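You operate a simulated robot arm through the tools that you are given. There is no shell and no other tool. Be economical: measure what you need, move in short steps, check, and stop when the job is done.

You run a simulated two-armed robot. Do the job below in one go: nothing can be reset, and whatever is moved stays where it is left.

Task
Put the cream tub with a blue lid on the top of the middle line belt away on the top of the long steel table by the wall. Carry the grey crate with both arms and set it on the top of the rear belt. Put the tub that says "Oat flakes" from the top of the middle line belt on the side tray of the left separator and the tub labelled "Oat rings" on the top of the steel table at the narrow belt. Put the 200 g cream pouch from the top of the narrow white belt on the pale board with two outlines and the 50 g cream pouch on the top of the steel table at the narrow belt. Put the carton labelled "Test" from the top of the narrow white belt on the top of the trial line belt and the carton marked "Green peas" on the top of the wide white belt. Fetch the cream tub from the top of the narrow white belt and set it on the right end of the middle line belt. Take the low yellow test carton on the top of the long steel table by the wall and put it away on the top of the steel side table. Open the door of the damp cabinet, take the white tub from the top of the store bench and put it on the upper shelf of the damp cabinet, then shut the door. The order is free. Set down upright: cream tub with a blue lid, tub, cream pouch, carton, low yellow test carton.

It is judged by the outcome, as a careful person would: the job done as asked, and still so three seconds after it is handed in. It fails if anything else is knocked over, pushed out of place, dropped, spilled or broken. A push-on lid holds only when it is set on centred and level and pressed home; a screw cap is set on level and turned clockwise until tight.

Robot
Two 7-joint arms with two-finger parallel grippers on one trunk, on a base that drives. Base frame: it is fixed to the floor where the robot stands at the start and does not move with it; the origin is under the middle of the robot, x ahead of it, y to its left, z up; the surface under the hand at the start is at about z = 754. Readings come in mm, rad, newtons and seconds.
The left shoulder is at the start at [50, 177, 1104], the right one opposite. With the tool pointing down near the work surface each hand reaches from about 200 to 700 mm from the robot's upright axis, wherever it stands, measured 20 degrees to its own side. Places, roughly: blue carton, low grey test carton, tall green cart [500, 2750, 750]; brown tub, teal tub, teal tub with a foil lid [750, 750, 750]; cream pouch [750, 2500, 750]; cream tub [750, 3500, 750]; cream tub with a blue lid [750, -250, 750]; door of the damp cabinet [-3200, 5400, 800]; grey crate [1000, -750, 750]; low yellow test carton [750, 5500, 750]; pale board with two outlines (22x23x2 cm) [700, 2500, 800]; right end of the middle line belt (22x38 cm) [760, -200, 760]; side tray of the left separator (19x20 cm) [-1660, 1260, 660]; top of the long steel table by the wall [600, 5600, 800]; top of the rear belt [400, -2000, 700]; top of the steel side table [-2900, -2200, 700]; top of the steel table at the narrow belt [700, 4200, 800]; top of the trial line belt [2400, 300, 800]; top of the wide white belt [2600, 3500, 800]; upper shelf of the damp cabinet [-3200, 5600, 800]; white tub [-4000, 5500, 750]. Payload 3.43 kg a hand.
Tool frame (each hand has its own): the origin (TCP) lies between the finger pads and is the grasp point; the fingertips stand 34 mm ahead of it; z points along the fingers, y is the line along which they close. The gripper opens to 128 mm. The fingers are 24 mm wide and 12 mm thick; the gripper's body (48 by 130 mm) begins 96 mm behind the TCP.
Orientation is that of the tool frame in the base frame, as [roll, pitch, yaw] about the fixed x, y, z axes, in that order (R = Rz(yaw) Ry(pitch) Rx(roll)). With the fingers straight down and closing along the base's y, the tool's x points along the base's -x, its y along +y and its z along -z.

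Tools
- The arms move only by the tool play_rows. It takes "left_motion", "right_motion" or both (then of equal length, played together; a hand with none holds still); each is a list of rows, each an object of numbers (a shift or turn left out is 0, a gripper value left out holds the last): "tx", "ty", "tz": the shift along the tool's x, y, z in mm; "rx", "ry", "rz": the turn, a rotation vector about the tool's x, y, z in rad; "hand": the finger opening in mm, from 0 to 128. In form: [{"tx": .., "ty": .., "tz": .., "rx": .., "ry": .., "rz": .., "hand": ..}, ...]. A call has 1 to 12 rows; each row shifts and turns the commanded pose from where the row before left it, along the tool's axes as they then stand. Each row takes 0.2 s and may step no farther than 50 mm and 0.15 rad from the row before; otherwise, or with a gripper value out of range, the whole call is refused. A pose out of reach is approached as far as the arm can. The call stops where the force on the tool passes 40 N (or 10 N more than at its start, if that is more) or the arm is blocked; 0.2 s more then pass. Each finger travels about 108 mm/s and halts on what it meets, pressing with about 29 N; the grip force reading is that of the motor and also rises with nothing between the fingers. The clock runs only during rows and for 0.2 s after the last one: add rows that do not move to give the fingers time. It gives the time, the measured TCP pose, the force on the tool (base axes), the opening and the grip force at its end, in the units of the frame above (readings bear some noise), with the torque about the TCP (base axes, N m) and any sound that the robot's microphone picked up.
- Cameras (640 x 400 px; columns grow to the right, rows downward): "scene" is now at [155.8, 22.6, 1273.4]; the picture's right is [0.24, -0.97, 0.00], its down [-0.51, -0.13, -0.85] and it looks along [0.83, 0.21, -0.52] (base axes); focal length 282 px, centre (320, 200). "left" rides on the left gripper at [76, 11, -160] in its tool frame; the picture's right is [-0.15, 0.99, 0.00], its down [-0.88, -0.13, -0.46] and it looks along [-0.45, -0.07, 0.89] (tool axes); focal length 234 px, centre (320, 200). "right" rides on the right gripper at [76, -11, -160] in its tool frame; the picture's right is [0.15, 0.99, 0.00], its down [-0.88, 0.13, -0.46] and it looks along [-0.45, 0.07, 0.89] (tool axes); focal length 234 px, centre (320, 200). There is no depth. A picture from a camera that has moved, and an enlarged one, comes with that camera's place and axes in the base frame and with its lens.
- snapshot(camera): a new picture of that camera. No time passes.
- lift_body(by): slides the trunk up (or, below 0, down) by that many mm; the arms and the scene camera ride with it, the base frame stays. It gives what a move gives, with no picture.
- roll_base(legs): drives the robot by 1 to 6 legs, each [ahead, turn to the left] in mm and rad, along the robot's own axes; the way and the turn of a leg run together, so that a leg with both is an arc; at most 1500 mm and 3.142 rad a leg. The arms and the cameras ride along, it lands a little off, and it stops where it bumps. It gives what a move gives.
- head_to(pan, tilt): turns the head with the scene camera to pan (to the left, within 1.396 rad either way) and tilt (down, from -0.506 to 1.204), counted from straight ahead of the robot. It gives what a move gives.
- close_up(camera, box): a new picture of the part [left, top, right, bottom] of that camera's present view, enlarged. No time passes.
- close_job(): hands the job in; it is judged then, once.

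Work in short steps. Places have to be worked out from the pictures, the camera data and where the tool is seen: move nearer, look again, correct. Check each grasp and each placing, and mend what went wrong. You have 556 turns and 356 pictures in all, those below and enlarged ones among them. Open the grippers and draw the arms clear of the work before you hand the job in, unless the task says otherwise; then end with one line.

The tools are called as a command line: name --argument value ..., lists and objects as JSON in quotes. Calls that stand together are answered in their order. play_rows: Moves the arms, as the interface text tells. Its arguments: {"type":"object","properties":{"left_motion":{"type":"array"},"right_motion":{"type":"array"}},"required":[]} The other tools are called the same way: lift_body (by) slides the trunk up or down; roll_base (legs) drives the base; head_to (pan, tilt) turns the head that bears the scene camera; snapshot (camera) takes a picture; close_up (camera, box) takes an enlarged picture of a part of a camera's view; close_job () hands the job in.

At the start:

```text
time: 0.0
left_position: [359.1, 255.6, 1097.4]
left_tcp_rot: [3.14, 0.002, -3.141]
left_force: [0.1, 0.5, 1.0]
left_wrist_torque: [-0.05, 0.03, 0.01]
left_grip_width: 128.3
left_grasp_force: 0.3
right_position: [425.4, -113.7, 1002.9]
right_tcp_rot: [-3.142, 0.001, 3.142]
right_force: [-0.1, 0.2, -0.3]
right_wrist_torque: [-0.01, 0.01, 0.02]
right_grip_width: 128.2
right_grasp_force: 0.0
trunk travel left (down, up): [-275.0, 126.0]
robot x, y, heading: [-3.8, 3.4, 0.0]
head pan, tilt: [0.246, 0.548]
```

scene: 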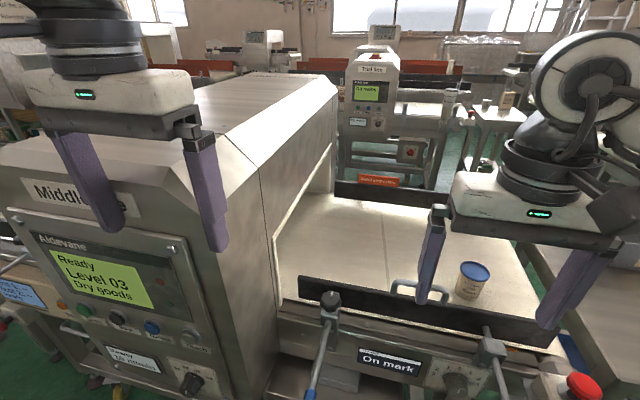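
right: 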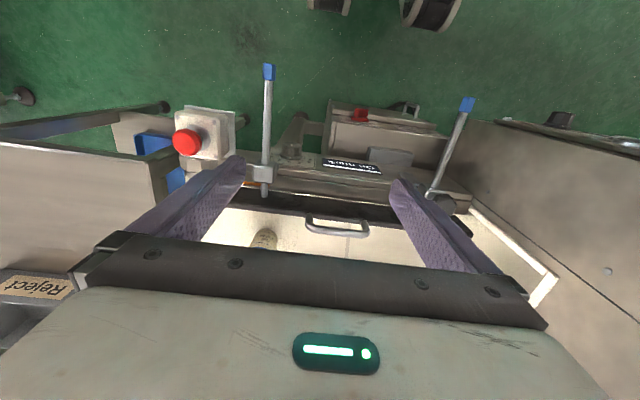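
left: 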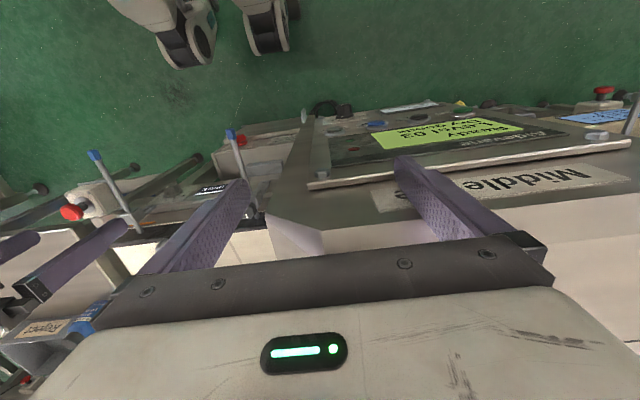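

I start by looking around: the scene shows the blue-lidded tub on the middle belt at the right; I pan the head to see the rest.

head_to --pan -0.5 --tilt 0.5

snapshot --camera "scene"

head_to --pan 0.9 --tilt 0.4

snapshot --camera "scene"

```text
time: 1.1
left_position: [359.6, 255.2, 1098.1]
left_tcp_rot: [-3.141, 0.0, -3.14]
left_force: [0.2, -0.8, 1.0]
left_wrist_torque: [0.03, 0.0, 0.01]
left_grip_width: 128.1
left_grasp_force: 0.0
right_position: [426.6, -113.5, 1004.2]
right_tcp_rot: [3.14, -0.001, -3.14]
right_force: [0.0, -0.1, -0.2]
right_wrist_torque: [0.02, 0.02, -0.03]
right_grip_width: 128.1
right_grasp_force: 0.1
trunk travel left (down, up): [-275.0, 126.0]
robot x, y, heading: [-0.5, 0.5, 0.003]
head pan, tilt: [-0.499, 0.499]
```

```text
352 pictures are left
camera scene: at [148.6, -42.7, 1277.9], right [-0.48, -0.88, 0.0], down [-0.42, 0.23, -0.88], along [0.77, -0.42, -0.48], focal length 282 px, centre (320, 200)
```

scene: 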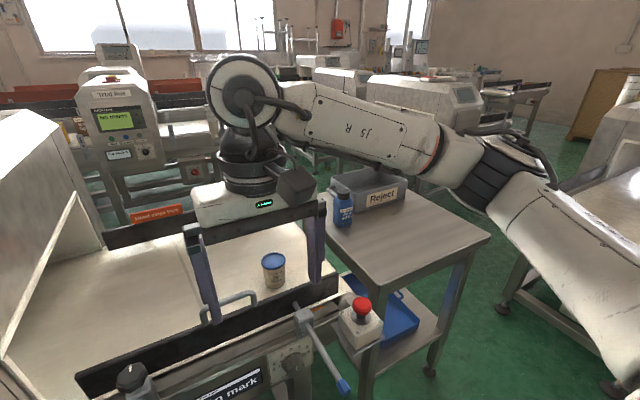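

```text
time: 2.6
left_position: [359.8, 255.2, 1098.9]
left_tcp_rot: [-3.141, 0.003, -3.139]
left_force: [-0.1, 0.4, -0.4]
left_wrist_torque: [0.0, 0.01, 0.03]
left_grip_width: 128.3
left_grasp_force: 0.1
right_position: [425.1, -114.3, 1003.9]
right_tcp_rot: [3.141, -0.001, -3.141]
right_force: [0.2, -0.1, 0.2]
right_wrist_torque: [-0.02, 0.01, 0.04]
right_grip_width: 127.9
right_grasp_force: 0.0
trunk travel left (down, up): [-275.0, 126.0]
robot x, y, heading: [-0.9, -1.1, 0.002]
head pan, tilt: [0.901, 0.4]
```

```text
351 pictures are left
camera scene: at [126.3, 73.4, 1287.1], right [0.78, -0.62, 0.0], down [-0.24, -0.3, -0.92], along [0.57, 0.72, -0.39], focal length 282 px, centre (320, 200)
```

scene: 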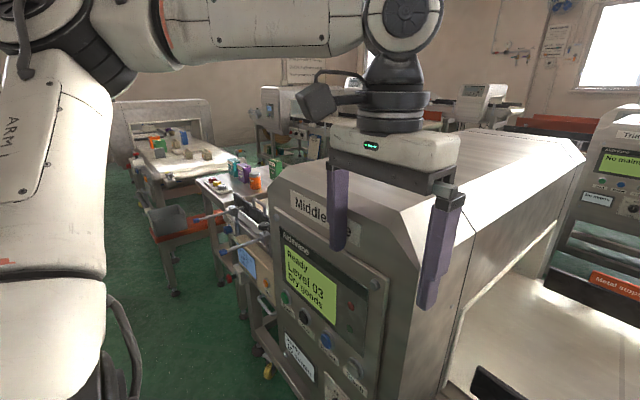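

The grey "Reject" crate seems to be on the table near [940,-700]. I back off and shift right to face it.

roll_base --legs '[[-150, 0], [0, -1.5708], [750, 0], [0, 1.5708]]'

head_to --pan 0 --tilt 0.6

snapshot --camera "scene"

head_to --pan -1.2 --tilt 0.5

snapshot --camera "scene"

```text
time: 15.2
left_position: [217.6, -493.9, 1097.8]
left_tcp_rot: [3.14, -0.001, 3.127]
left_force: [0.6, 0.3, -0.4]
left_wrist_torque: [-0.03, 0.01, 0.01]
left_grip_width: 128.1
left_grasp_force: 0.0
right_position: [277.0, -864.8, 1003.3]
right_tcp_rot: [-3.141, 0.0, 3.124]
right_force: [0.5, -0.1, -0.9]
right_wrist_torque: [0.02, 0.0, 0.01]
right_grip_width: 127.9
right_grasp_force: 0.0
trunk travel left (down, up): [-275.0, 126.0]
robot x, y, heading: [-152.5, -744.1, -0.015]
head pan, tilt: [0.901, 0.4]
```

```text
time: 16.4
left_position: [218.4, -495.4, 1099.2]
left_tcp_rot: [3.141, 0.001, 3.126]
left_force: [0.2, 0.4, 1.2]
left_wrist_torque: [-0.04, 0.01, 0.0]
left_grip_width: 128.2
left_grasp_force: 0.0
right_position: [277.4, -864.0, 1003.6]
right_tcp_rot: [-3.141, 0.001, 3.125]
right_force: [0.5, 0.5, 0.6]
right_wrist_torque: [-0.03, -0.01, 0.02]
right_grip_width: 127.9
right_grasp_force: 0.1
trunk travel left (down, up): [-275.0, 126.0]
robot x, y, heading: [-146.5, -744.7, -0.016]
head pan, tilt: [0.0, 0.6]
```

```text
350 pictures are left
camera scene: at [11.2, -745.1, 1268.8], right [-0.02, -1.0, 0.0], down [-0.56, 0.01, -0.83], along [0.83, -0.01, -0.56], focal length 282 px, centre (320, 200)
```

scene: 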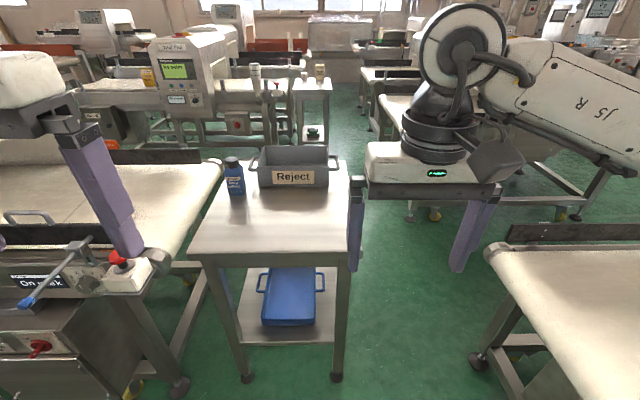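

```text
time: 17.8
left_position: [217.2, -494.1, 1098.4]
left_tcp_rot: [-3.141, -0.001, 3.128]
left_force: [-0.7, 0.2, -0.8]
left_wrist_torque: [0.0, 0.0, 0.01]
left_grip_width: 128.1
left_grasp_force: 0.1
right_position: [277.4, -864.2, 1002.8]
right_tcp_rot: [3.141, 0.0, 3.125]
right_force: [0.6, -0.2, -0.2]
right_wrist_torque: [0.03, 0.01, 0.0]
right_grip_width: 128.0
right_grasp_force: 0.0
trunk travel left (down, up): [-275.0, 126.0]
robot x, y, heading: [-147.9, -746.7, -0.017]
head pan, tilt: [-1.201, 0.499]
```

```text
349 pictures are left
camera scene: at [-45.6, -829.0, 1277.9], right [-0.94, -0.35, 0.0], down [-0.17, 0.45, -0.88], along [0.3, -0.82, -0.48], focal length 282 px, centre (320, 200)
```

scene: 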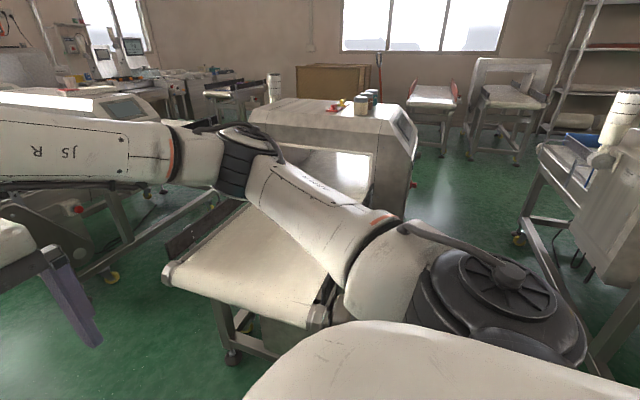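

Crate appears to be about 230 wide (y -560..-790), x 870..1020, top z≈833, with side handles. I drive closer and look.

roll_base --legs '[[0, 0.08], [400, -0.06]]'

head_to --pan 0 --tilt 0.75

snapshot --camera "scene"

```text
time: 20.8
left_position: [614.2, -477.5, 1099.0]
left_tcp_rot: [3.141, -0.001, 3.14]
left_force: [-0.9, 1.0, 0.5]
left_wrist_torque: [0.04, -0.02, -0.01]
left_grip_width: 128.1
left_grasp_force: 0.1
right_position: [679.6, -846.9, 1002.7]
right_tcp_rot: [-3.141, 0.0, 3.138]
right_force: [0.6, -0.1, 1.0]
right_wrist_torque: [0.01, 0.03, 0.03]
right_grip_width: 128.1
right_grasp_force: 0.1
trunk travel left (down, up): [-275.0, 126.0]
robot x, y, heading: [257.8, -730.7, -0.002]
head pan, tilt: [-1.201, 0.499]
```

```text
time: 22.2
left_position: [614.2, -476.6, 1098.9]
left_tcp_rot: [3.141, 0.003, 3.142]
left_force: [0.1, 0.1, -0.2]
left_wrist_torque: [-0.01, -0.02, 0.02]
left_grip_width: 128.0
left_grasp_force: 0.0
right_position: [678.6, -846.3, 1004.2]
right_tcp_rot: [-3.141, -0.002, 3.138]
right_force: [0.3, 0.6, 0.9]
right_wrist_torque: [0.01, 0.05, -0.04]
right_grip_width: 128.0
right_grasp_force: 0.0
trunk travel left (down, up): [-275.0, 126.0]
robot x, y, heading: [254.6, -730.8, -0.004]
head pan, tilt: [0.0, 0.75]
```

```text
348 pictures are left
camera scene: at [405.6, -730.7, 1256.0], right [0.0, -1.0, 0.0], down [-0.68, 0.0, -0.73], along [0.73, 0.0, -0.68], focal length 282 px, centre (320, 200)
```

scene: 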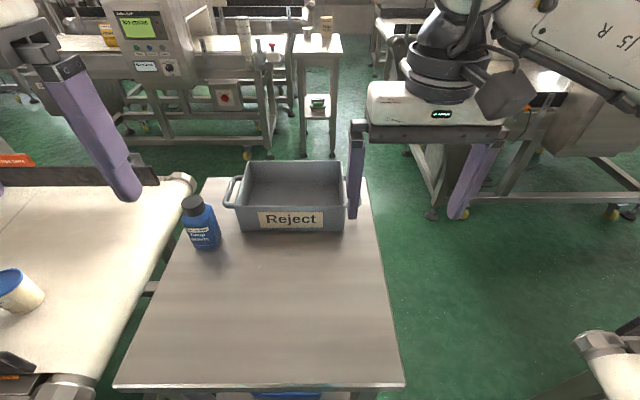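

close_up --camera "scene" --box '[170, 140, 400, 270]'

```text
2.78 times, centred on (285, 205) of scene
camera zoom: at [405.6, -730.7, 1256.0], right [0.0, -1.0, 0.0], down [-0.68, 0.0, -0.73], along [0.73, 0.0, -0.68], focal length 783 px, centre (417, 186)
```

zoom: 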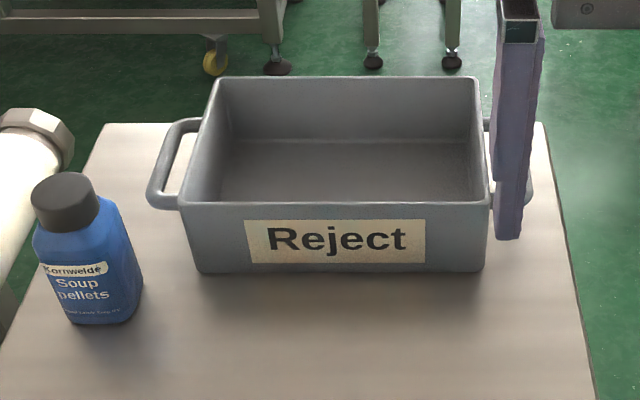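

The crate sits at about x 845..1013, y -543..-789, top z≈830. I look down to see the clearance between my base and the table.

head_to --pan 0 --tilt 1.2

snapshot --camera "scene"

```text
time: 23.1
left_position: [614.6, -477.4, 1098.2]
left_tcp_rot: [-3.141, 0.001, 3.14]
left_force: [-0.6, 0.8, 0.5]
left_wrist_torque: [0.0, 0.05, -0.01]
left_grip_width: 127.9
left_grasp_force: 0.0
right_position: [677.8, -847.0, 1004.4]
right_tcp_rot: [-3.141, 0.001, 3.139]
right_force: [0.2, -0.1, 0.3]
right_wrist_torque: [0.0, -0.03, -0.01]
right_grip_width: 127.9
right_grasp_force: 0.0
trunk travel left (down, up): [-275.0, 126.0]
robot x, y, heading: [255.2, -731.0, 0.001]
head pan, tilt: [0.0, 1.201]
```

```text
346 pictures are left
camera scene: at [378.7, -730.5, 1224.3], right [0.0, -1.0, 0.0], down [-0.93, 0.0, -0.36], along [0.36, 0.0, -0.93], focal length 282 px, centre (320, 200)
```

scene: 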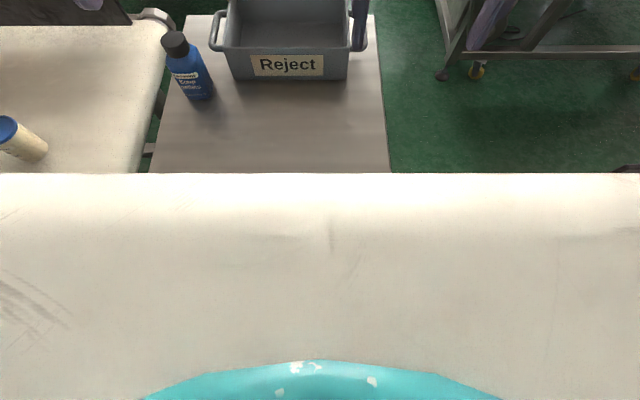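

I can't see my base, so I inch forward 50 mm to bring the crate well within reach.

roll_base --legs '[[50, 0]]'

head_to --pan 0 --tilt 0.85

```text
time: 24.1
left_position: [626.6, -477.5, 1097.5]
left_tcp_rot: [3.141, 0.001, -3.142]
left_force: [-0.3, 0.0, 0.5]
left_wrist_torque: [0.0, 0.06, 0.01]
left_grip_width: 127.9
left_grasp_force: 0.0
right_position: [691.9, -847.5, 1003.3]
right_tcp_rot: [-3.141, 0.0, 3.139]
right_force: [-0.9, -0.1, 0.4]
right_wrist_torque: [-0.03, 0.0, -0.01]
right_grip_width: 127.8
right_grasp_force: 0.0
trunk travel left (down, up): [-275.0, 126.0]
robot x, y, heading: [259.6, -732.0, -0.002]
head pan, tilt: [0.0, 1.201]
stopped in leg 1: the robot was blocked; the commanded pose is now the measured one
```

```text
time: 24.9
left_position: [626.8, -477.4, 1097.9]
left_tcp_rot: [-3.141, -0.001, -3.141]
left_force: [-1.2, 0.6, 0.7]
left_wrist_torque: [0.0, 0.0, 0.02]
left_grip_width: 128.2
left_grasp_force: 0.0
right_position: [692.4, -844.9, 1003.1]
right_tcp_rot: [3.141, 0.0, 3.138]
right_force: [-1.0, -0.4, 0.5]
right_wrist_torque: [-0.04, -0.01, 0.01]
right_grip_width: 127.7
right_grasp_force: 0.2
trunk travel left (down, up): [-275.0, 126.0]
robot x, y, heading: [263.8, -730.3, 0.003]
head pan, tilt: [0.0, 0.85]
```

Blocked at x≈264: so the base reaches about 265 mm ahead. That's enough reach; I move both hands above the crate's ends with opening 80 and check.

play_rows --left_motion '[{"tx": -42, "ty": -8, "tz": 14, "hand": 80}, {"tx": -42, "ty": -8, "tz": 14}, {"tx": -42, "ty": -8, "tz": 14}, {"tx": -42, "ty": -8, "tz": 14}, {"tx": -42, "ty": -8, "tz": 14}, {"tx": -42, "ty": -8, "tz": 14}, {"tx": -36, "ty": -8, "tz": 14}, {}]' --right_motion '[{"tx": -32, "ty": 6, "hand": 80}, {"tx": -32, "ty": 6}, {"tx": -32, "ty": 7}, {"tx": -32, "ty": 6}, {"tx": -32, "ty": 6}, {"tx": -32, "ty": 7}, {"tx": -31, "ty": 7}, {}]'

snapshot --camera "scene"

snapshot --camera "left"

snapshot --camera "right"

```text
time: 26.7
left_position: [828.1, -485.9, 996.2]
left_tcp_rot: [-3.139, 0.002, 3.141]
left_force: [-1.0, 0.6, 0.0]
left_wrist_torque: [-0.01, -0.02, 0.05]
left_grip_width: 80.1
left_grasp_force: 0.0
left hand out of reach, approached as far as the arm can: row 5, 6, 7
right_position: [890.9, -814.1, 998.0]
right_tcp_rot: [-3.14, 0.0, 3.14]
right_force: [-0.2, 0.8, 0.3]
right_wrist_torque: [0.0, 0.02, -0.01]
right_grip_width: 79.9
right_grasp_force: 0.1
right hand out of reach, approached as far as the arm can: row 7
trunk travel left (down, up): [-275.0, 126.0]
robot x, y, heading: [267.9, -728.4, -0.003]
head pan, tilt: [0.0, 0.85]
```

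```text
345 pictures are left
camera scene: at [413.1, -730.1, 1248.0], right [0.0, -1.0, 0.0], down [-0.75, 0.0, -0.66], along [0.66, 0.0, -0.75], focal length 282 px, centre (320, 200)
```

scene: 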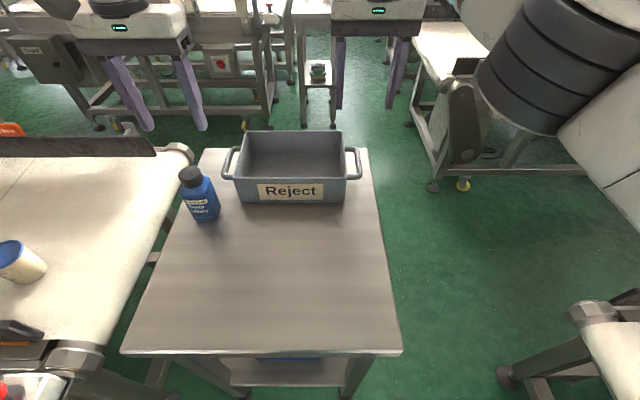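

```text
344 pictures are left
camera left: at [751.0, -474.2, 1156.3], right [0.15, 0.99, 0.0], down [0.88, -0.13, 0.46], along [0.45, -0.07, -0.89], focal length 234 px, centre (320, 200)
```

left: 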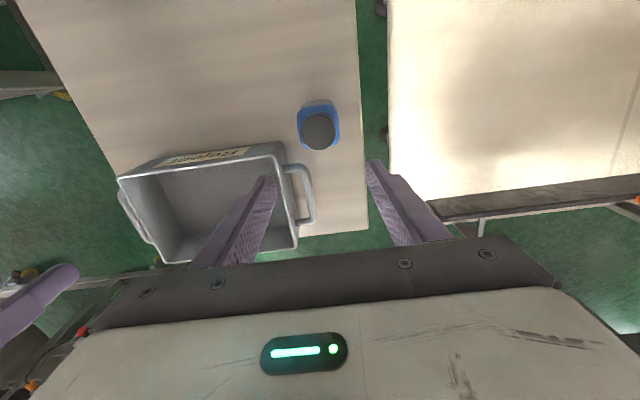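

```text
343 pictures are left
camera right: at [816.3, -823.7, 1156.6], right [-0.14, 0.99, 0.0], down [0.88, 0.13, 0.46], along [0.45, 0.06, -0.89], focal length 234 px, centre (320, 200)
```

right: 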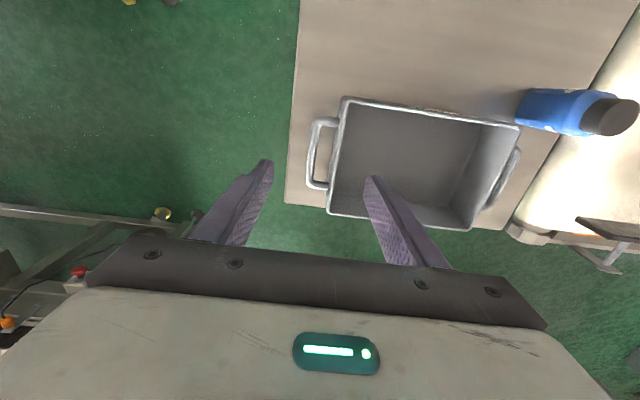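

The hands ran out of reach at this height. Tilting the fingers forward retracts the wrist, so I tilt both by 0.3 rad and see where they land.

play_rows --left_motion '[{"ry": -0.1}, {"ry": -0.1}, {"ry": -0.1}, {}]' --right_motion '[{"ry": -0.1}, {"ry": -0.1}, {"ry": -0.1}, {}]'

```text
time: 27.7
left_position: [826.1, -487.4, 995.6]
left_tcp_rot: [3.14, 0.301, 3.141]
left_force: [1.0, 0.2, -0.3]
left_wrist_torque: [0.05, 0.0, 0.01]
left_grip_width: 79.9
left_grasp_force: 0.0
right_position: [890.5, -813.8, 996.2]
right_tcp_rot: [-3.141, 0.301, 3.139]
right_force: [-0.8, -0.2, 0.9]
right_wrist_torque: [0.02, -0.01, 0.0]
right_grip_width: 80.0
right_grasp_force: 0.1
trunk travel left (down, up): [-275.0, 126.0]
robot x, y, heading: [267.5, -727.0, -0.0]
head pan, tilt: [0.0, 0.85]
```

I move above the handle/wall pairs (left target [925,-531], right [925,-809]), opening 92.

play_rows --left_motion '[{"tx": -32, "ty": -15, "tz": 10, "hand": 92}, {"tx": -32, "ty": -15, "tz": 10}, {"tx": -31, "ty": -14, "tz": 9}, {}]' --right_motion '[{"tx": -11, "ty": 2, "tz": 3, "hand": 92}, {"tx": -11, "ty": 2, "tz": 3}, {"tx": -11, "ty": 1, "tz": 4}, {}]'

snapshot --camera "left"

snapshot --camera "right"

```text
time: 28.7
left_position: [885.4, -506.3, 996.3]
left_tcp_rot: [-3.141, 0.302, -3.141]
left_force: [0.2, 0.3, -0.5]
left_wrist_torque: [-0.01, 0.04, 0.0]
left_grip_width: 91.9
left_grasp_force: 0.0
left hand out of reach, approached as far as the arm can: row 2, 3
right_position: [924.1, -807.2, 997.1]
right_tcp_rot: [3.142, 0.3, 3.14]
right_force: [0.0, -0.7, -0.6]
right_wrist_torque: [-0.02, 0.03, 0.0]
right_grip_width: 91.9
right_grasp_force: 0.0
trunk travel left (down, up): [-275.0, 126.0]
robot x, y, heading: [265.3, -733.8, -0.002]
head pan, tilt: [0.0, 0.85]
```

```text
342 pictures are left
camera left: at [765.0, -495.1, 1126.4], right [0.14, 0.99, 0.04], down [0.71, -0.13, 0.7], along [0.7, -0.07, -0.72], focal length 234 px, centre (320, 200)
```

left: 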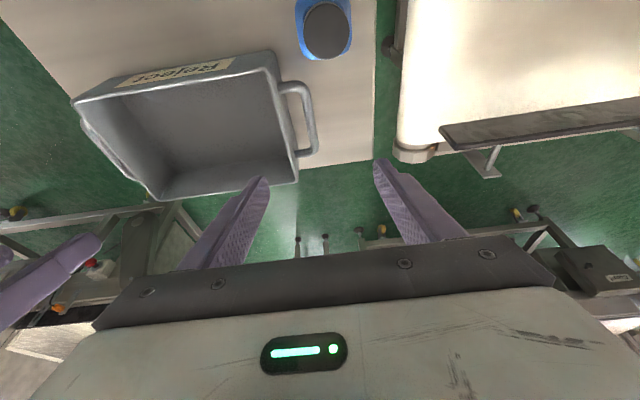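

```text
341 pictures are left
camera right: at [805.1, -818.4, 1127.1], right [-0.14, 0.99, -0.04], down [0.71, 0.13, 0.7], along [0.69, 0.06, -0.72], focal length 234 px, centre (320, 200)
```

right: 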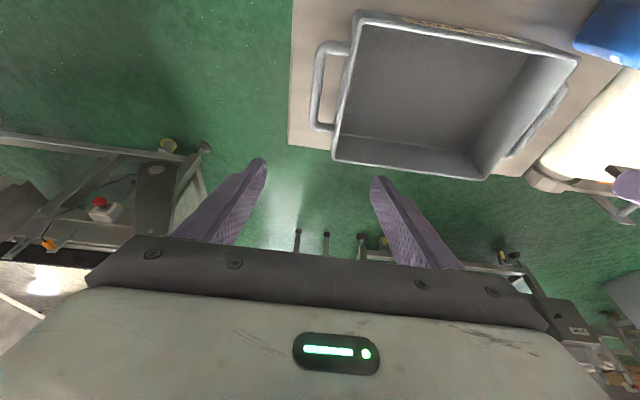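

Now descend to ~z 900 with both, bringing the left one over its handle.

play_rows --left_motion '[{"ty": -13, "tx": 6, "tz": 20}, {"ty": -12, "tx": -4, "tz": 24}, {"tx": -4, "tz": 26}, {"tx": -4, "tz": 26}, {}]' --right_motion '[{"tx": 7, "tz": 23}, {"tx": 7, "tz": 23}, {"tx": 7, "tz": 23}, {"tx": 7, "tz": 23}, {}]'

snapshot --camera "scene"

```text
time: 29.9
left_position: [878.2, -502.8, 911.1]
left_tcp_rot: [-3.141, 0.302, 3.14]
left_force: [-0.2, -0.4, -0.7]
left_wrist_torque: [-0.01, -0.02, 0.01]
left_grip_width: 91.8
left_grasp_force: 0.0
left hand out of reach, approached as far as the arm can: row 1, 2, 3, 4
right_position: [923.3, -807.7, 899.5]
right_tcp_rot: [3.14, 0.299, 3.139]
right_force: [-0.1, 0.0, -0.2]
right_wrist_torque: [0.01, 0.02, 0.0]
right_grip_width: 91.7
right_grasp_force: 0.0
trunk travel left (down, up): [-275.0, 126.0]
robot x, y, heading: [267.8, -727.4, 0.002]
head pan, tilt: [0.0, 0.85]
```

```text
340 pictures are left
camera scene: at [413.1, -730.6, 1248.0], right [0.0, -1.0, 0.0], down [-0.75, 0.0, -0.66], along [0.66, 0.0, -0.75], focal length 282 px, centre (320, 200)
```

scene: 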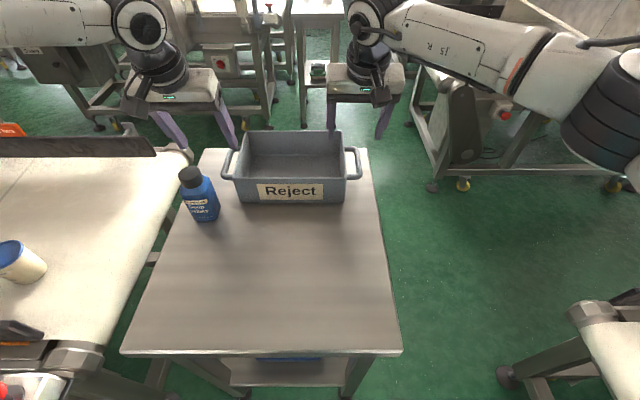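

The left arm is short out at its side; the crate is better centred ahead of me. I raise both hands clear and shift the base 65 mm to the left.

play_rows --left_motion '[{"tx": -3, "tz": -33}, {"tx": 0, "tz": -40}, {"tx": 0, "tz": -40}, {}]' --right_motion '[{"tx": -9, "tz": -35}, {"tx": -9, "tz": -35}, {"tx": -9, "tz": -35}, {}]'

roll_base --legs '[[0, -0.35], [-200, 0], [0, 0.35], [175, 0]]'

```text
time: 30.9
left_position: [848.6, -501.5, 1022.4]
left_tcp_rot: [3.141, 0.299, 3.141]
left_force: [0.9, 0.1, 0.0]
left_wrist_torque: [0.0, 0.0, -0.01]
left_grip_width: 92.2
left_grasp_force: 0.1
right_position: [920.3, -809.1, 1008.9]
right_tcp_rot: [3.141, 0.298, 3.14]
right_force: [-0.9, 0.5, 0.9]
right_wrist_torque: [0.04, 0.0, -0.02]
right_grip_width: 91.9
right_grasp_force: 0.0
trunk travel left (down, up): [-275.0, 126.0]
robot x, y, heading: [270.3, -734.1, 0.001]
head pan, tilt: [0.0, 0.85]
```

```text
time: 35.7
left_position: [841.4, -439.7, 1022.3]
left_tcp_rot: [3.14, 0.3, 3.132]
left_force: [0.8, 0.5, -0.1]
left_wrist_torque: [0.02, 0.01, -0.01]
left_grip_width: 92.1
left_grasp_force: 0.2
right_position: [911.3, -748.1, 1008.8]
right_tcp_rot: [-3.141, 0.299, 3.13]
right_force: [0.1, 0.0, -0.4]
right_wrist_torque: [0.03, 0.0, 0.0]
right_grip_width: 92.1
right_grasp_force: 0.1
trunk travel left (down, up): [-275.0, 126.0]
robot x, y, heading: [258.1, -667.1, -0.016]
head pan, tilt: [0.0, 0.85]
```

Robot now centred on the crate. I bring the hands over the ends at about z 950.

play_rows --left_motion '[{"ty": -46}, {"ty": -45}, {"tx": -9, "tz": 28}, {"tx": -9, "tz": 28}, {"tx": -8, "tz": 27}, {}]' --right_motion '[{"ty": -31}, {"ty": -30}, {"tx": 10, "tz": 18}, {"tx": 9, "tz": 18}, {"tx": 9, "tz": 17}, {}]'

snapshot --camera "scene"

```text
time: 37.1
left_position: [845.5, -483.0, 948.8]
left_tcp_rot: [-3.14, 0.303, 3.131]
left_force: [-0.3, 0.0, 0.2]
left_wrist_torque: [-0.01, 0.03, -0.02]
left_grip_width: 92.1
left_grasp_force: 0.0
left hand out of reach, approached as far as the arm can: row 2, 3, 4, 5
right_position: [898.2, -809.1, 950.2]
right_tcp_rot: [-3.141, 0.301, 3.13]
right_force: [0.1, 0.0, 0.2]
right_wrist_torque: [0.01, 0.0, -0.02]
right_grip_width: 91.9
right_grasp_force: 0.1
trunk travel left (down, up): [-275.0, 126.0]
robot x, y, heading: [259.4, -667.9, -0.011]
head pan, tilt: [0.0, 0.85]
```

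```text
339 pictures are left
camera scene: at [404.7, -665.4, 1248.0], right [-0.01, -1.0, 0.0], down [-0.75, 0.01, -0.66], along [0.66, -0.01, -0.75], focal length 282 px, centre (320, 200)
```

scene: 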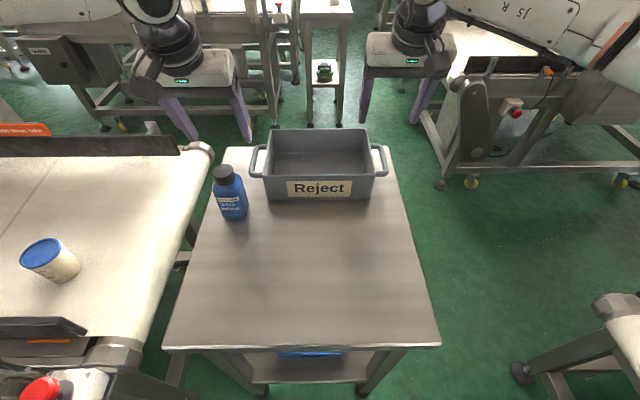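

Left stalls when moving inward — likely a joint limit rather than distance. I test by retracting it and moving inward nearer to the body.

play_rows --left_motion '[{"tx": 10, "tz": -35}, {"tx": 45}, {"tx": 45}, {"tx": 45}, {"tx": 45}, {"ty": -25}, {"ty": -25}, {"tx": -40}, {"tx": -40}, {"tx": -40}, {"tx": -40}, {}]'

```text
time: 39.7
left_position: [797.8, -523.8, 971.6]
left_tcp_rot: [-3.14, 0.301, 3.131]
left_force: [-0.1, -0.2, 0.8]
left_wrist_torque: [0.04, -0.01, -0.01]
left_grip_width: 91.8
left_grasp_force: 0.0
left hand out of reach, approached as far as the arm can: row 11
right_position: [899.2, -809.2, 950.9]
right_tcp_rot: [3.141, 0.301, 3.129]
right_force: [-0.1, 0.6, -0.8]
right_wrist_torque: [-0.01, 0.0, 0.02]
right_grip_width: 92.1
right_grasp_force: 0.1
trunk travel left (down, up): [-275.0, 126.0]
robot x, y, heading: [257.2, -666.2, -0.014]
head pan, tilt: [0.0, 0.85]
```

I test whether a small yaw of the left hand frees its reach.

play_rows --left_motion '[{"rz": 0.15}, {"rz": 0.15}, {"tx": -40}, {"tx": -40}, {"tx": -30}, {}]'

```text
time: 41.1
left_position: [839.3, -491.3, 998.8]
left_tcp_rot: [3.05, 0.288, 2.818]
left_force: [-0.5, 0.0, 0.9]
left_wrist_torque: [0.0, 0.03, 0.04]
left_grip_width: 92.0
left_grasp_force: 0.2
left hand out of reach, approached as far as the arm can: row 3, 4, 5
right_position: [900.0, -809.1, 950.6]
right_tcp_rot: [3.141, 0.302, 3.129]
right_force: [1.6, 0.5, 0.4]
right_wrist_torque: [0.01, 0.04, 0.0]
right_grip_width: 92.4
right_grasp_force: 0.0
trunk travel left (down, up): [-275.0, 126.0]
robot x, y, heading: [259.5, -663.0, -0.013]
head pan, tilt: [0.0, 0.85]
```

Opposite yaw test.

play_rows --left_motion '[{"rz": -0.15}, {"rz": -0.15}, {"rz": -0.15}, {"rz": -0.15}, {"tx": -40}, {"tx": -40}, {"ty": -30}, {}]'

snapshot --camera "scene"

```text
time: 42.9
left_position: [868.4, -456.3, 1017.2]
left_tcp_rot: [-3.048, 0.287, -2.839]
left_force: [-0.5, -0.1, 0.1]
left_wrist_torque: [-0.03, -0.01, -0.03]
left_grip_width: 91.9
left_grasp_force: 0.1
left hand out of reach, approached as far as the arm can: row 5, 6, 7
right_position: [899.3, -809.5, 951.4]
right_tcp_rot: [-3.141, 0.301, 3.129]
right_force: [0.1, -0.1, 0.8]
right_wrist_torque: [0.0, -0.03, 0.0]
right_grip_width: 92.1
right_grasp_force: 0.0
trunk travel left (down, up): [-275.0, 126.0]
robot x, y, heading: [255.3, -666.3, -0.014]
head pan, tilt: [0.0, 0.85]
```

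```text
338 pictures are left
camera scene: at [404.8, -665.3, 1247.9], right [-0.01, -1.0, 0.0], down [-0.75, 0.01, -0.66], along [0.66, -0.01, -0.75], focal length 282 px, centre (320, 200)
```

scene: 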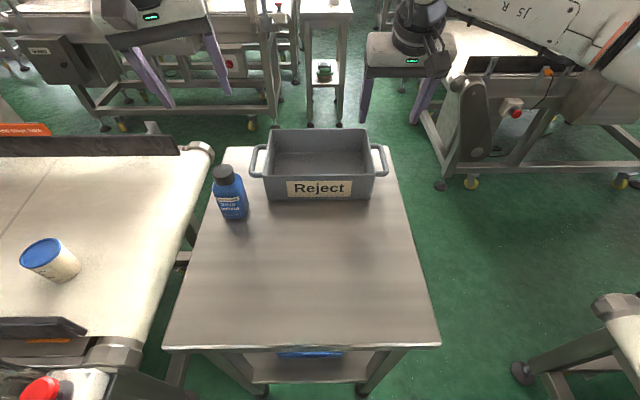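

I'll try a deeper retraction to let the left elbow swing to another posture, then extend again along an inner line.

play_rows --left_motion '[{"rz": 0.15, "tx": 30}, {"rz": 0.15, "tx": 45}, {"tx": 45, "ty": -10}, {"tx": 45, "ty": -20}, {"tx": 45, "ty": -30}, {"tx": 45, "ty": -30}, {"tx": 45, "ty": -30}, {"tx": 45}, {}]'

play_rows --left_motion '[{"tx": -45}, {"tx": -45}, {"tx": -45}, {"tx": -45}, {"tx": -45}, {"tx": -45}, {"tx": -45}, {"tx": -45}, {}]'

```text
refused: row 5 steps farther than a row can; nothing moved
```

```text
time: 44.9
left_position: [922.0, -287.6, 1056.8]
left_tcp_rot: [-3.051, 0.29, -2.838]
left_force: [0.0, 0.0, 0.2]
left_wrist_torque: [0.0, 0.01, -0.01]
left_grip_width: 92.0
left_grasp_force: 0.0
left hand out of reach, approached as far as the arm can: row 1, 2, 3, 4, 5, 6, 7, 8
right_position: [900.0, -809.7, 951.2]
right_tcp_rot: [3.141, 0.3, 3.129]
right_force: [-0.6, -0.1, 0.6]
right_wrist_torque: [0.01, 0.03, 0.0]
right_grip_width: 92.0
right_grasp_force: 0.0
trunk travel left (down, up): [-275.0, 126.0]
robot x, y, heading: [258.6, -660.6, -0.013]
head pan, tilt: [0.0, 0.85]
```

The second call ran alone; I now retract properly with smaller rows, and go inward near the body.

play_rows --left_motion '[{"rz": 0.15, "tx": 30}, {"rz": 0.15, "tx": 40}, {"tx": 40}, {"tx": 45}, {"tx": 45}, {"tx": 45, "ty": -10}, {"tx": 35, "ty": -30}, {"tx": 35, "ty": -30}, {"tx": 35, "ty": -30}, {"ty": -45}, {"ty": -45}, {"ty": -40}]'

head_to --pan 0.3 --tilt 0.6

snapshot --camera "scene"

```text
time: 47.5
left_position: [592.7, -530.6, 954.2]
left_tcp_rot: [-3.14, 0.298, 3.132]
left_force: [-0.1, -0.3, -0.7]
left_wrist_torque: [-0.01, 0.02, -0.03]
left_grip_width: 92.1
left_grasp_force: 0.1
left hand out of reach, approached as far as the arm can: row 9
right_position: [899.8, -810.2, 951.5]
right_tcp_rot: [-3.14, 0.299, 3.13]
right_force: [-0.2, 0.2, 0.2]
right_wrist_torque: [0.02, 0.01, 0.0]
right_grip_width: 92.0
right_grasp_force: 0.1
trunk travel left (down, up): [-275.0, 126.0]
robot x, y, heading: [257.1, -666.3, -0.008]
head pan, tilt: [0.0, 0.85]
```

```text
time: 48.3
left_position: [592.5, -528.9, 954.8]
left_tcp_rot: [3.142, 0.3, 3.132]
left_force: [-0.2, -0.3, 0.7]
left_wrist_torque: [-0.01, 0.0, 0.0]
left_grip_width: 92.1
left_grasp_force: 0.0
right_position: [899.7, -809.9, 951.5]
right_tcp_rot: [-3.141, 0.301, 3.129]
right_force: [0.0, 1.2, 0.1]
right_wrist_torque: [-0.01, 0.03, 0.02]
right_grip_width: 92.0
right_grasp_force: 0.1
trunk travel left (down, up): [-275.0, 126.0]
robot x, y, heading: [257.2, -664.8, -0.011]
head pan, tilt: [0.3, 0.6]
```

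```text
337 pictures are left
camera scene: at [411.4, -639.4, 1268.8], right [0.28, -0.96, 0.0], down [-0.54, -0.16, -0.82], along [0.79, 0.23, -0.57], focal length 282 px, centre (320, 200)
```

scene: 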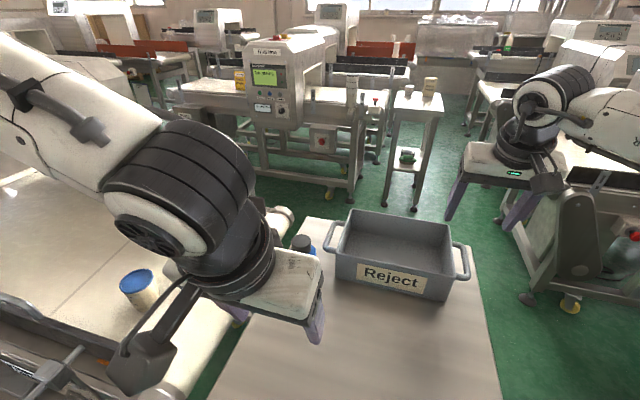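

Extend the left hand forward horizontally along y≈-530.

play_rows --left_motion '[{"tx": -43, "tz": 13}, {"tx": -43, "tz": 13}, {"tx": -43, "tz": 13}, {"tx": -43, "tz": 13}, {"tx": -43, "tz": 13}, {"tx": -43, "tz": 13}, {}]'

```text
time: 49.9
left_position: [833.1, -496.1, 962.3]
left_tcp_rot: [-3.139, 0.302, 3.132]
left_force: [-0.8, 0.2, -0.3]
left_wrist_torque: [-0.05, -0.01, 0.01]
left_grip_width: 91.8
left_grasp_force: 0.1
left hand out of reach, approached as far as the arm can: row 5, 6
right_position: [898.9, -809.9, 951.2]
right_tcp_rot: [3.141, 0.301, 3.128]
right_force: [-0.2, 0.1, 0.4]
right_wrist_torque: [0.03, 0.01, -0.01]
right_grip_width: 92.0
right_grasp_force: 0.0
trunk travel left (down, up): [-275.0, 126.0]
robot x, y, heading: [258.5, -664.0, -0.015]
head pan, tilt: [0.3, 0.6]
```

The left arm can't reach the far handle, so I'll first drag the crate nearer: grip its front wall with the right hand (turned 90°). First straighten and retract both hands.

play_rows --left_motion '[{"tx": 45}, {"tx": 45, "ty": 15}, {"tx": 45, "ty": 15}, {"tx": 40, "ty": 15, "tz": -20}, {"tx": 40, "ty": 15, "tz": -20}, {"ty": 15, "tz": -20}, {}, {}, {}, {}]' --right_motion '[{"tz": -30}, {"tz": -30, "ry": 0.1}, {"tx": 40, "ry": 0.1}, {"tx": 40, "ry": 0.1}, {"tx": 35, "ty": 20}, {"tx": 35, "ty": 20}, {"rz": 0.15}, {"rz": 0.15}, {"rz": 0.15}, {"rz": 0.15}]'

play_rows --right_motion '[{"rz": 0.14}, {"rz": 0.14}, {"rz": 0.14}, {"rz": 0.14}, {"rz": 0.14}, {"rz": 0.14}, {"rz": 0.13}, {}]'

```text
time: 52.1
left_position: [608.3, -418.7, 953.5]
left_tcp_rot: [-3.14, 0.3, 3.131]
left_force: [-0.5, 0.2, -0.6]
left_wrist_torque: [-0.01, 0.02, -0.02]
left_grip_width: 92.0
left_grasp_force: 0.0
right_position: [731.0, -767.9, 996.1]
right_tcp_rot: [3.141, 0.0, 2.527]
right_force: [0.0, 0.4, -0.6]
right_wrist_torque: [0.0, 0.01, 0.03]
right_grip_width: 91.9
right_grasp_force: 0.0
trunk travel left (down, up): [-275.0, 126.0]
robot x, y, heading: [252.9, -662.3, -0.013]
head pan, tilt: [0.3, 0.6]
```

```text
time: 53.9
left_position: [608.5, -417.5, 953.4]
left_tcp_rot: [-3.141, 0.3, 3.131]
left_force: [0.2, 0.4, 0.2]
left_wrist_torque: [-0.01, 0.02, 0.0]
left_grip_width: 91.9
left_grasp_force: 0.1
right_position: [733.0, -767.0, 996.5]
right_tcp_rot: [3.14, -0.001, 1.559]
right_force: [0.1, 1.1, -0.1]
right_wrist_torque: [0.03, 0.0, 0.01]
right_grip_width: 91.9
right_grasp_force: 0.1
trunk travel left (down, up): [-275.0, 126.0]
robot x, y, heading: [259.3, -663.1, -0.017]
head pan, tilt: [0.3, 0.6]
```

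Yaw works. Move the right hand over the crate's front wall centre.

play_rows --right_motion '[{"tx": 29, "ty": 38, "hand": 64}, {"tx": 29, "ty": 38}, {"tx": 29, "ty": 39}, {"tz": 35}, {"tz": 35}, {"tz": 30}, {}]'

head_to --pan 0 --tilt 0.75

snapshot --camera "scene"

snapshot --camera "right"

```text
time: 55.5
left_position: [607.8, -417.8, 953.0]
left_tcp_rot: [3.141, 0.3, 3.132]
left_force: [0.4, -0.2, -0.4]
left_wrist_torque: [0.02, 0.03, 0.03]
left_grip_width: 91.9
left_grasp_force: 0.0
right_position: [845.4, -683.7, 895.2]
right_tcp_rot: [-3.141, 0.0, 1.561]
right_force: [0.0, -0.6, 0.8]
right_wrist_torque: [0.01, 0.01, 0.01]
right_grip_width: 63.9
right_grasp_force: 0.0
trunk travel left (down, up): [-275.0, 126.0]
robot x, y, heading: [259.9, -666.1, -0.012]
head pan, tilt: [0.3, 0.6]
```

```text
time: 56.3
left_position: [608.7, -418.2, 954.2]
left_tcp_rot: [-3.141, 0.301, 3.13]
left_force: [-0.1, -1.4, 0.0]
left_wrist_torque: [0.01, -0.03, 0.01]
left_grip_width: 92.1
left_grasp_force: 0.1
right_position: [844.6, -683.0, 895.7]
right_tcp_rot: [-3.141, -0.001, 1.56]
right_force: [0.2, 0.5, 0.4]
right_wrist_torque: [0.0, 0.01, 0.0]
right_grip_width: 64.2
right_grasp_force: 0.1
trunk travel left (down, up): [-275.0, 126.0]
robot x, y, heading: [259.1, -665.1, -0.01]
head pan, tilt: [0.0, 0.75]
```

```text
336 pictures are left
camera scene: at [409.5, -665.3, 1256.0], right [-0.01, -1.0, 0.0], down [-0.68, 0.01, -0.73], along [0.73, -0.01, -0.68], focal length 282 px, centre (320, 200)
```

scene: 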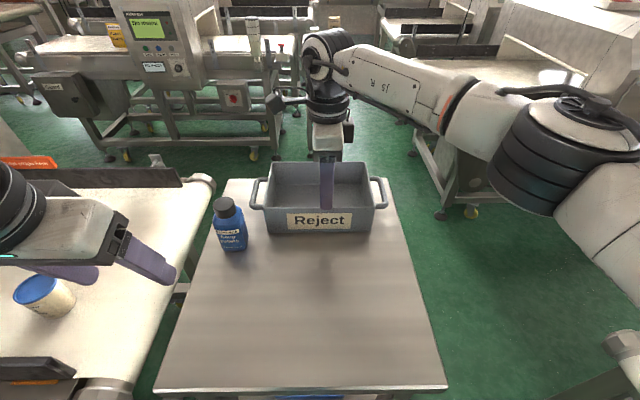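

```text
335 pictures are left
camera right: at [835.8, -606.9, 1054.3], right [0.99, 0.14, 0.0], down [0.12, -0.88, 0.46], along [0.06, -0.45, -0.89], focal length 234 px, centre (320, 200)
```

right: 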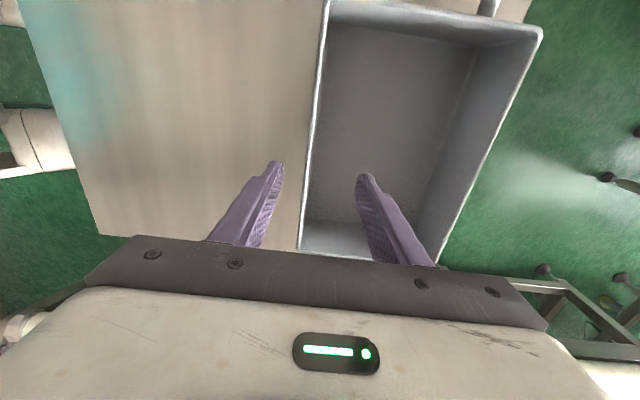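

The wall lies between the fingers. Descend and grip.

play_rows --right_motion '[{"tz": 30}, {"tz": 30}, {"tz": 12}, {"hand": 0}, {}, {}]'

```text
time: 57.7
left_position: [607.8, -418.0, 953.5]
left_tcp_rot: [-3.141, 0.299, 3.131]
left_force: [0.6, 0.1, 0.2]
left_wrist_torque: [-0.02, 0.02, -0.02]
left_grip_width: 91.8
left_grasp_force: 0.0
right_position: [847.7, -682.0, 822.7]
right_tcp_rot: [3.14, 0.001, 1.559]
right_force: [0.0, 0.0, 0.6]
right_wrist_torque: [0.09, -0.12, 0.16]
right_grip_width: 4.8
right_grasp_force: 28.9
trunk travel left (down, up): [-275.0, 126.0]
robot x, y, heading: [260.9, -667.0, -0.012]
head pan, tilt: [0.0, 0.75]
```

Gripped. Drag the crate slightly right and toward me.

play_rows --right_motion '[{"tx": -15}, {"tx": -15}, {"ty": -30}, {"ty": -35}, {"ty": -35}, {"ty": -35}, {"ty": -35}, {"ty": -20}, {}]'

snapshot --camera "scene"

```text
time: 59.7
left_position: [607.7, -418.1, 953.1]
left_tcp_rot: [3.14, 0.299, 3.131]
left_force: [0.9, -1.0, -0.4]
left_wrist_torque: [0.02, -0.02, 0.0]
left_grip_width: 92.0
left_grasp_force: 0.1
right_position: [658.1, -710.3, 823.4]
right_tcp_rot: [3.141, 0.0, 1.56]
right_force: [-0.7, -1.2, -0.5]
right_wrist_torque: [-0.03, 0.27, -0.01]
right_grip_width: 5.0
right_grasp_force: 28.8
trunk travel left (down, up): [-275.0, 126.0]
robot x, y, heading: [258.2, -667.1, -0.014]
head pan, tilt: [0.0, 0.75]
```

```text
334 pictures are left
camera scene: at [409.7, -665.4, 1255.9], right [-0.01, -1.0, 0.0], down [-0.68, 0.01, -0.73], along [0.73, -0.01, -0.68], focal length 282 px, centre (320, 200)
```

scene: 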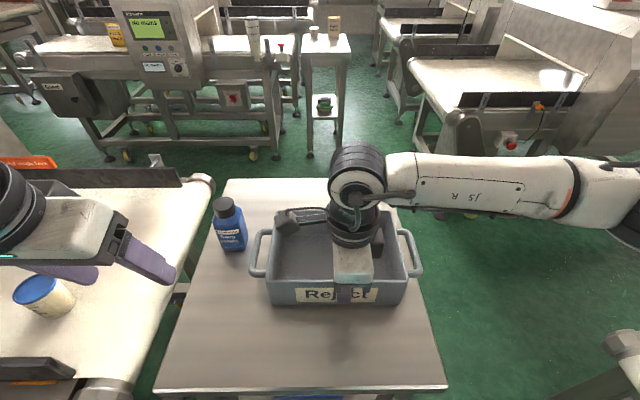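

The crate moved cleanly. Release, raise, and turn the right hand back; straighten the left hand.

play_rows --right_motion '[{"hand": 50}, {"tz": -40}, {"tz": -40}, {"tz": -40}, {"tz": -20, "tx": -40, "rz": -0.15}, {"rz": -0.15}, {"rz": -0.15}, {"rz": -0.15}, {"rz": -0.15}, {"rz": -0.15}, {"rz": -0.15}, {"rz": -0.15}]' --left_motion '[{"ry": 0.1}, {"ry": 0.1}, {"ry": 0.1}, {}, {}, {}, {}, {}, {}, {}, {}, {}]'

play_rows --right_motion '[{"rz": -0.15}, {"rz": -0.15}, {"rz": -0.08}, {"hand": 92}, {}]' --left_motion '[{"ty": -40, "tx": -40}, {"ty": -40, "tx": -40}, {"ty": -30, "tx": -40}, {"ty": -30}, {}]'

```text
time: 62.3
left_position: [608.1, -418.4, 954.2]
left_tcp_rot: [-3.141, 0.001, 3.131]
left_force: [-0.1, 0.8, -0.4]
left_wrist_torque: [0.01, 0.0, 0.0]
left_grip_width: 91.9
left_grasp_force: 0.0
right_position: [657.5, -749.0, 964.0]
right_tcp_rot: [3.141, -0.001, 2.761]
right_force: [0.0, 1.1, 0.0]
right_wrist_torque: [0.0, 0.01, 0.01]
right_grip_width: 50.2
right_grasp_force: 0.1
trunk travel left (down, up): [-275.0, 126.0]
robot x, y, heading: [254.1, -665.6, -0.012]
head pan, tilt: [0.0, 0.75]
```

```text
refused: row 1 steps farther than a row can; nothing moved
```

Fix the step sizes.

play_rows --right_motion '[{"rz": -0.14}, {"rz": -0.14}, {"rz": -0.1}, {"tx": -29, "ty": -30, "hand": 92}, {"tx": -28, "ty": -30}, {"tx": -28, "ty": -30}, {}]' --left_motion '[{"ty": -34, "tx": -33}, {"ty": -35, "tx": -34}, {"ty": -35, "tx": -34}, {"ty": -35, "tx": -33}, {}, {}, {}]'

snapshot --camera "right"

snapshot --camera "left"

```text
time: 63.9
left_position: [719.5, -528.0, 955.4]
left_tcp_rot: [-3.138, 0.002, 3.133]
left_force: [0.0, 0.1, -0.6]
left_wrist_torque: [0.02, -0.02, -0.01]
left_grip_width: 92.2
left_grasp_force: 0.1
left hand out of reach, approached as far as the arm can: row 4
right_position: [743.2, -836.9, 961.8]
right_tcp_rot: [3.141, 0.001, 3.139]
right_force: [-0.5, 0.2, -0.3]
right_wrist_torque: [0.0, 0.0, 0.02]
right_grip_width: 91.8
right_grasp_force: 0.0
trunk travel left (down, up): [-275.0, 126.0]
robot x, y, heading: [260.9, -666.7, -0.014]
head pan, tilt: [0.0, 0.75]
```

```text
333 pictures are left
camera right: at [668.5, -848.9, 1121.5], right [-0.14, 0.99, 0.0], down [0.88, 0.13, 0.46], along [0.45, 0.07, -0.89], focal length 234 px, centre (320, 200)
```

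right: 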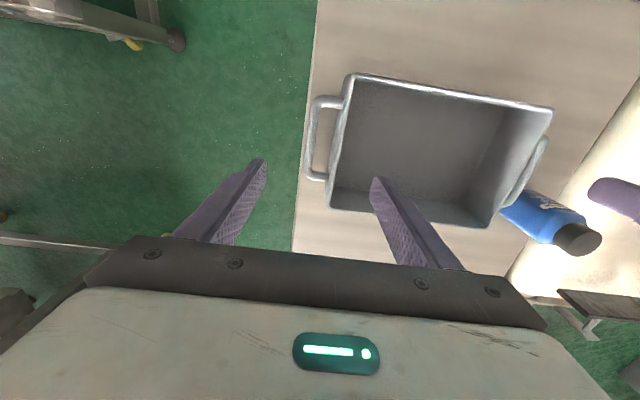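

```text
332 pictures are left
camera left: at [643.2, -517.2, 1114.5], right [0.16, 0.99, 0.0], down [0.88, -0.14, 0.46], along [0.45, -0.07, -0.89], focal length 234 px, centre (320, 200)
```

left: 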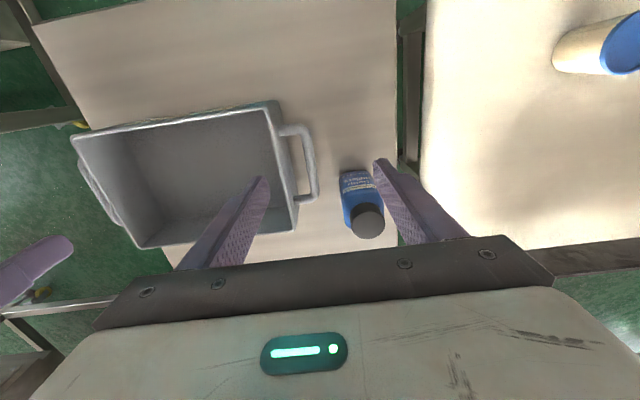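

The left arm stalls inward again even here, so its posture must be odd. I test flipping its yaw by 180° (gripper is symmetric) after retracting.

play_rows --left_motion '[{"tx": 40, "tz": -25}, {"tx": 40, "tz": -25}, {"rz": -0.15}, {"rz": -0.15}, {"rz": -0.15}, {"rz": -0.15}, {"rz": -0.15}, {"rz": -0.15}, {"rz": -0.15}, {"rz": -0.15}, {"rz": -0.15}, {"rz": -0.15}]'

play_rows --left_motion '[{"rz": -0.15}, {"rz": -0.15}, {"rz": -0.15}, {"rz": -0.15}, {"rz": -0.15}, {"rz": -0.15}, {"rz": -0.15}, {"rz": -0.15}, {"rz": -0.15}, {"rz": -0.15}, {"rz": -0.14}, {}]'

```text
time: 66.5
left_position: [640.9, -527.5, 1004.3]
left_tcp_rot: [-3.141, 0.0, -1.651]
left_force: [0.3, -0.2, -0.1]
left_wrist_torque: [0.0, 0.0, 0.0]
left_grip_width: 91.7
left_grasp_force: 0.0
right_position: [742.9, -838.0, 963.1]
right_tcp_rot: [-3.141, -0.001, 3.141]
right_force: [-0.1, 0.2, 0.5]
right_wrist_torque: [-0.03, 0.03, 0.01]
right_grip_width: 92.0
right_grasp_force: 0.1
trunk travel left (down, up): [-275.0, 126.0]
robot x, y, heading: [258.0, -664.5, -0.008]
head pan, tilt: [0.0, 0.75]
```

```text
time: 69.1
left_position: [665.3, -213.9, 1035.8]
left_tcp_rot: [3.129, -0.002, -0.024]
left_force: [0.1, 0.2, 0.9]
left_wrist_torque: [0.02, 0.02, -0.02]
left_grip_width: 91.9
left_grasp_force: 0.0
left hand out of reach, approached as far as the arm can: row 3, 4, 5, 6, 7, 8, 9, 10, 11
right_position: [744.4, -837.5, 962.7]
right_tcp_rot: [-3.141, -0.001, 3.141]
right_force: [-0.1, -0.3, -1.2]
right_wrist_torque: [-0.04, -0.02, -0.03]
right_grip_width: 92.1
right_grasp_force: 0.1
trunk travel left (down, up): [-275.0, 126.0]
robot x, y, heading: [256.9, -666.4, -0.012]
head pan, tilt: [0.0, 0.75]
```

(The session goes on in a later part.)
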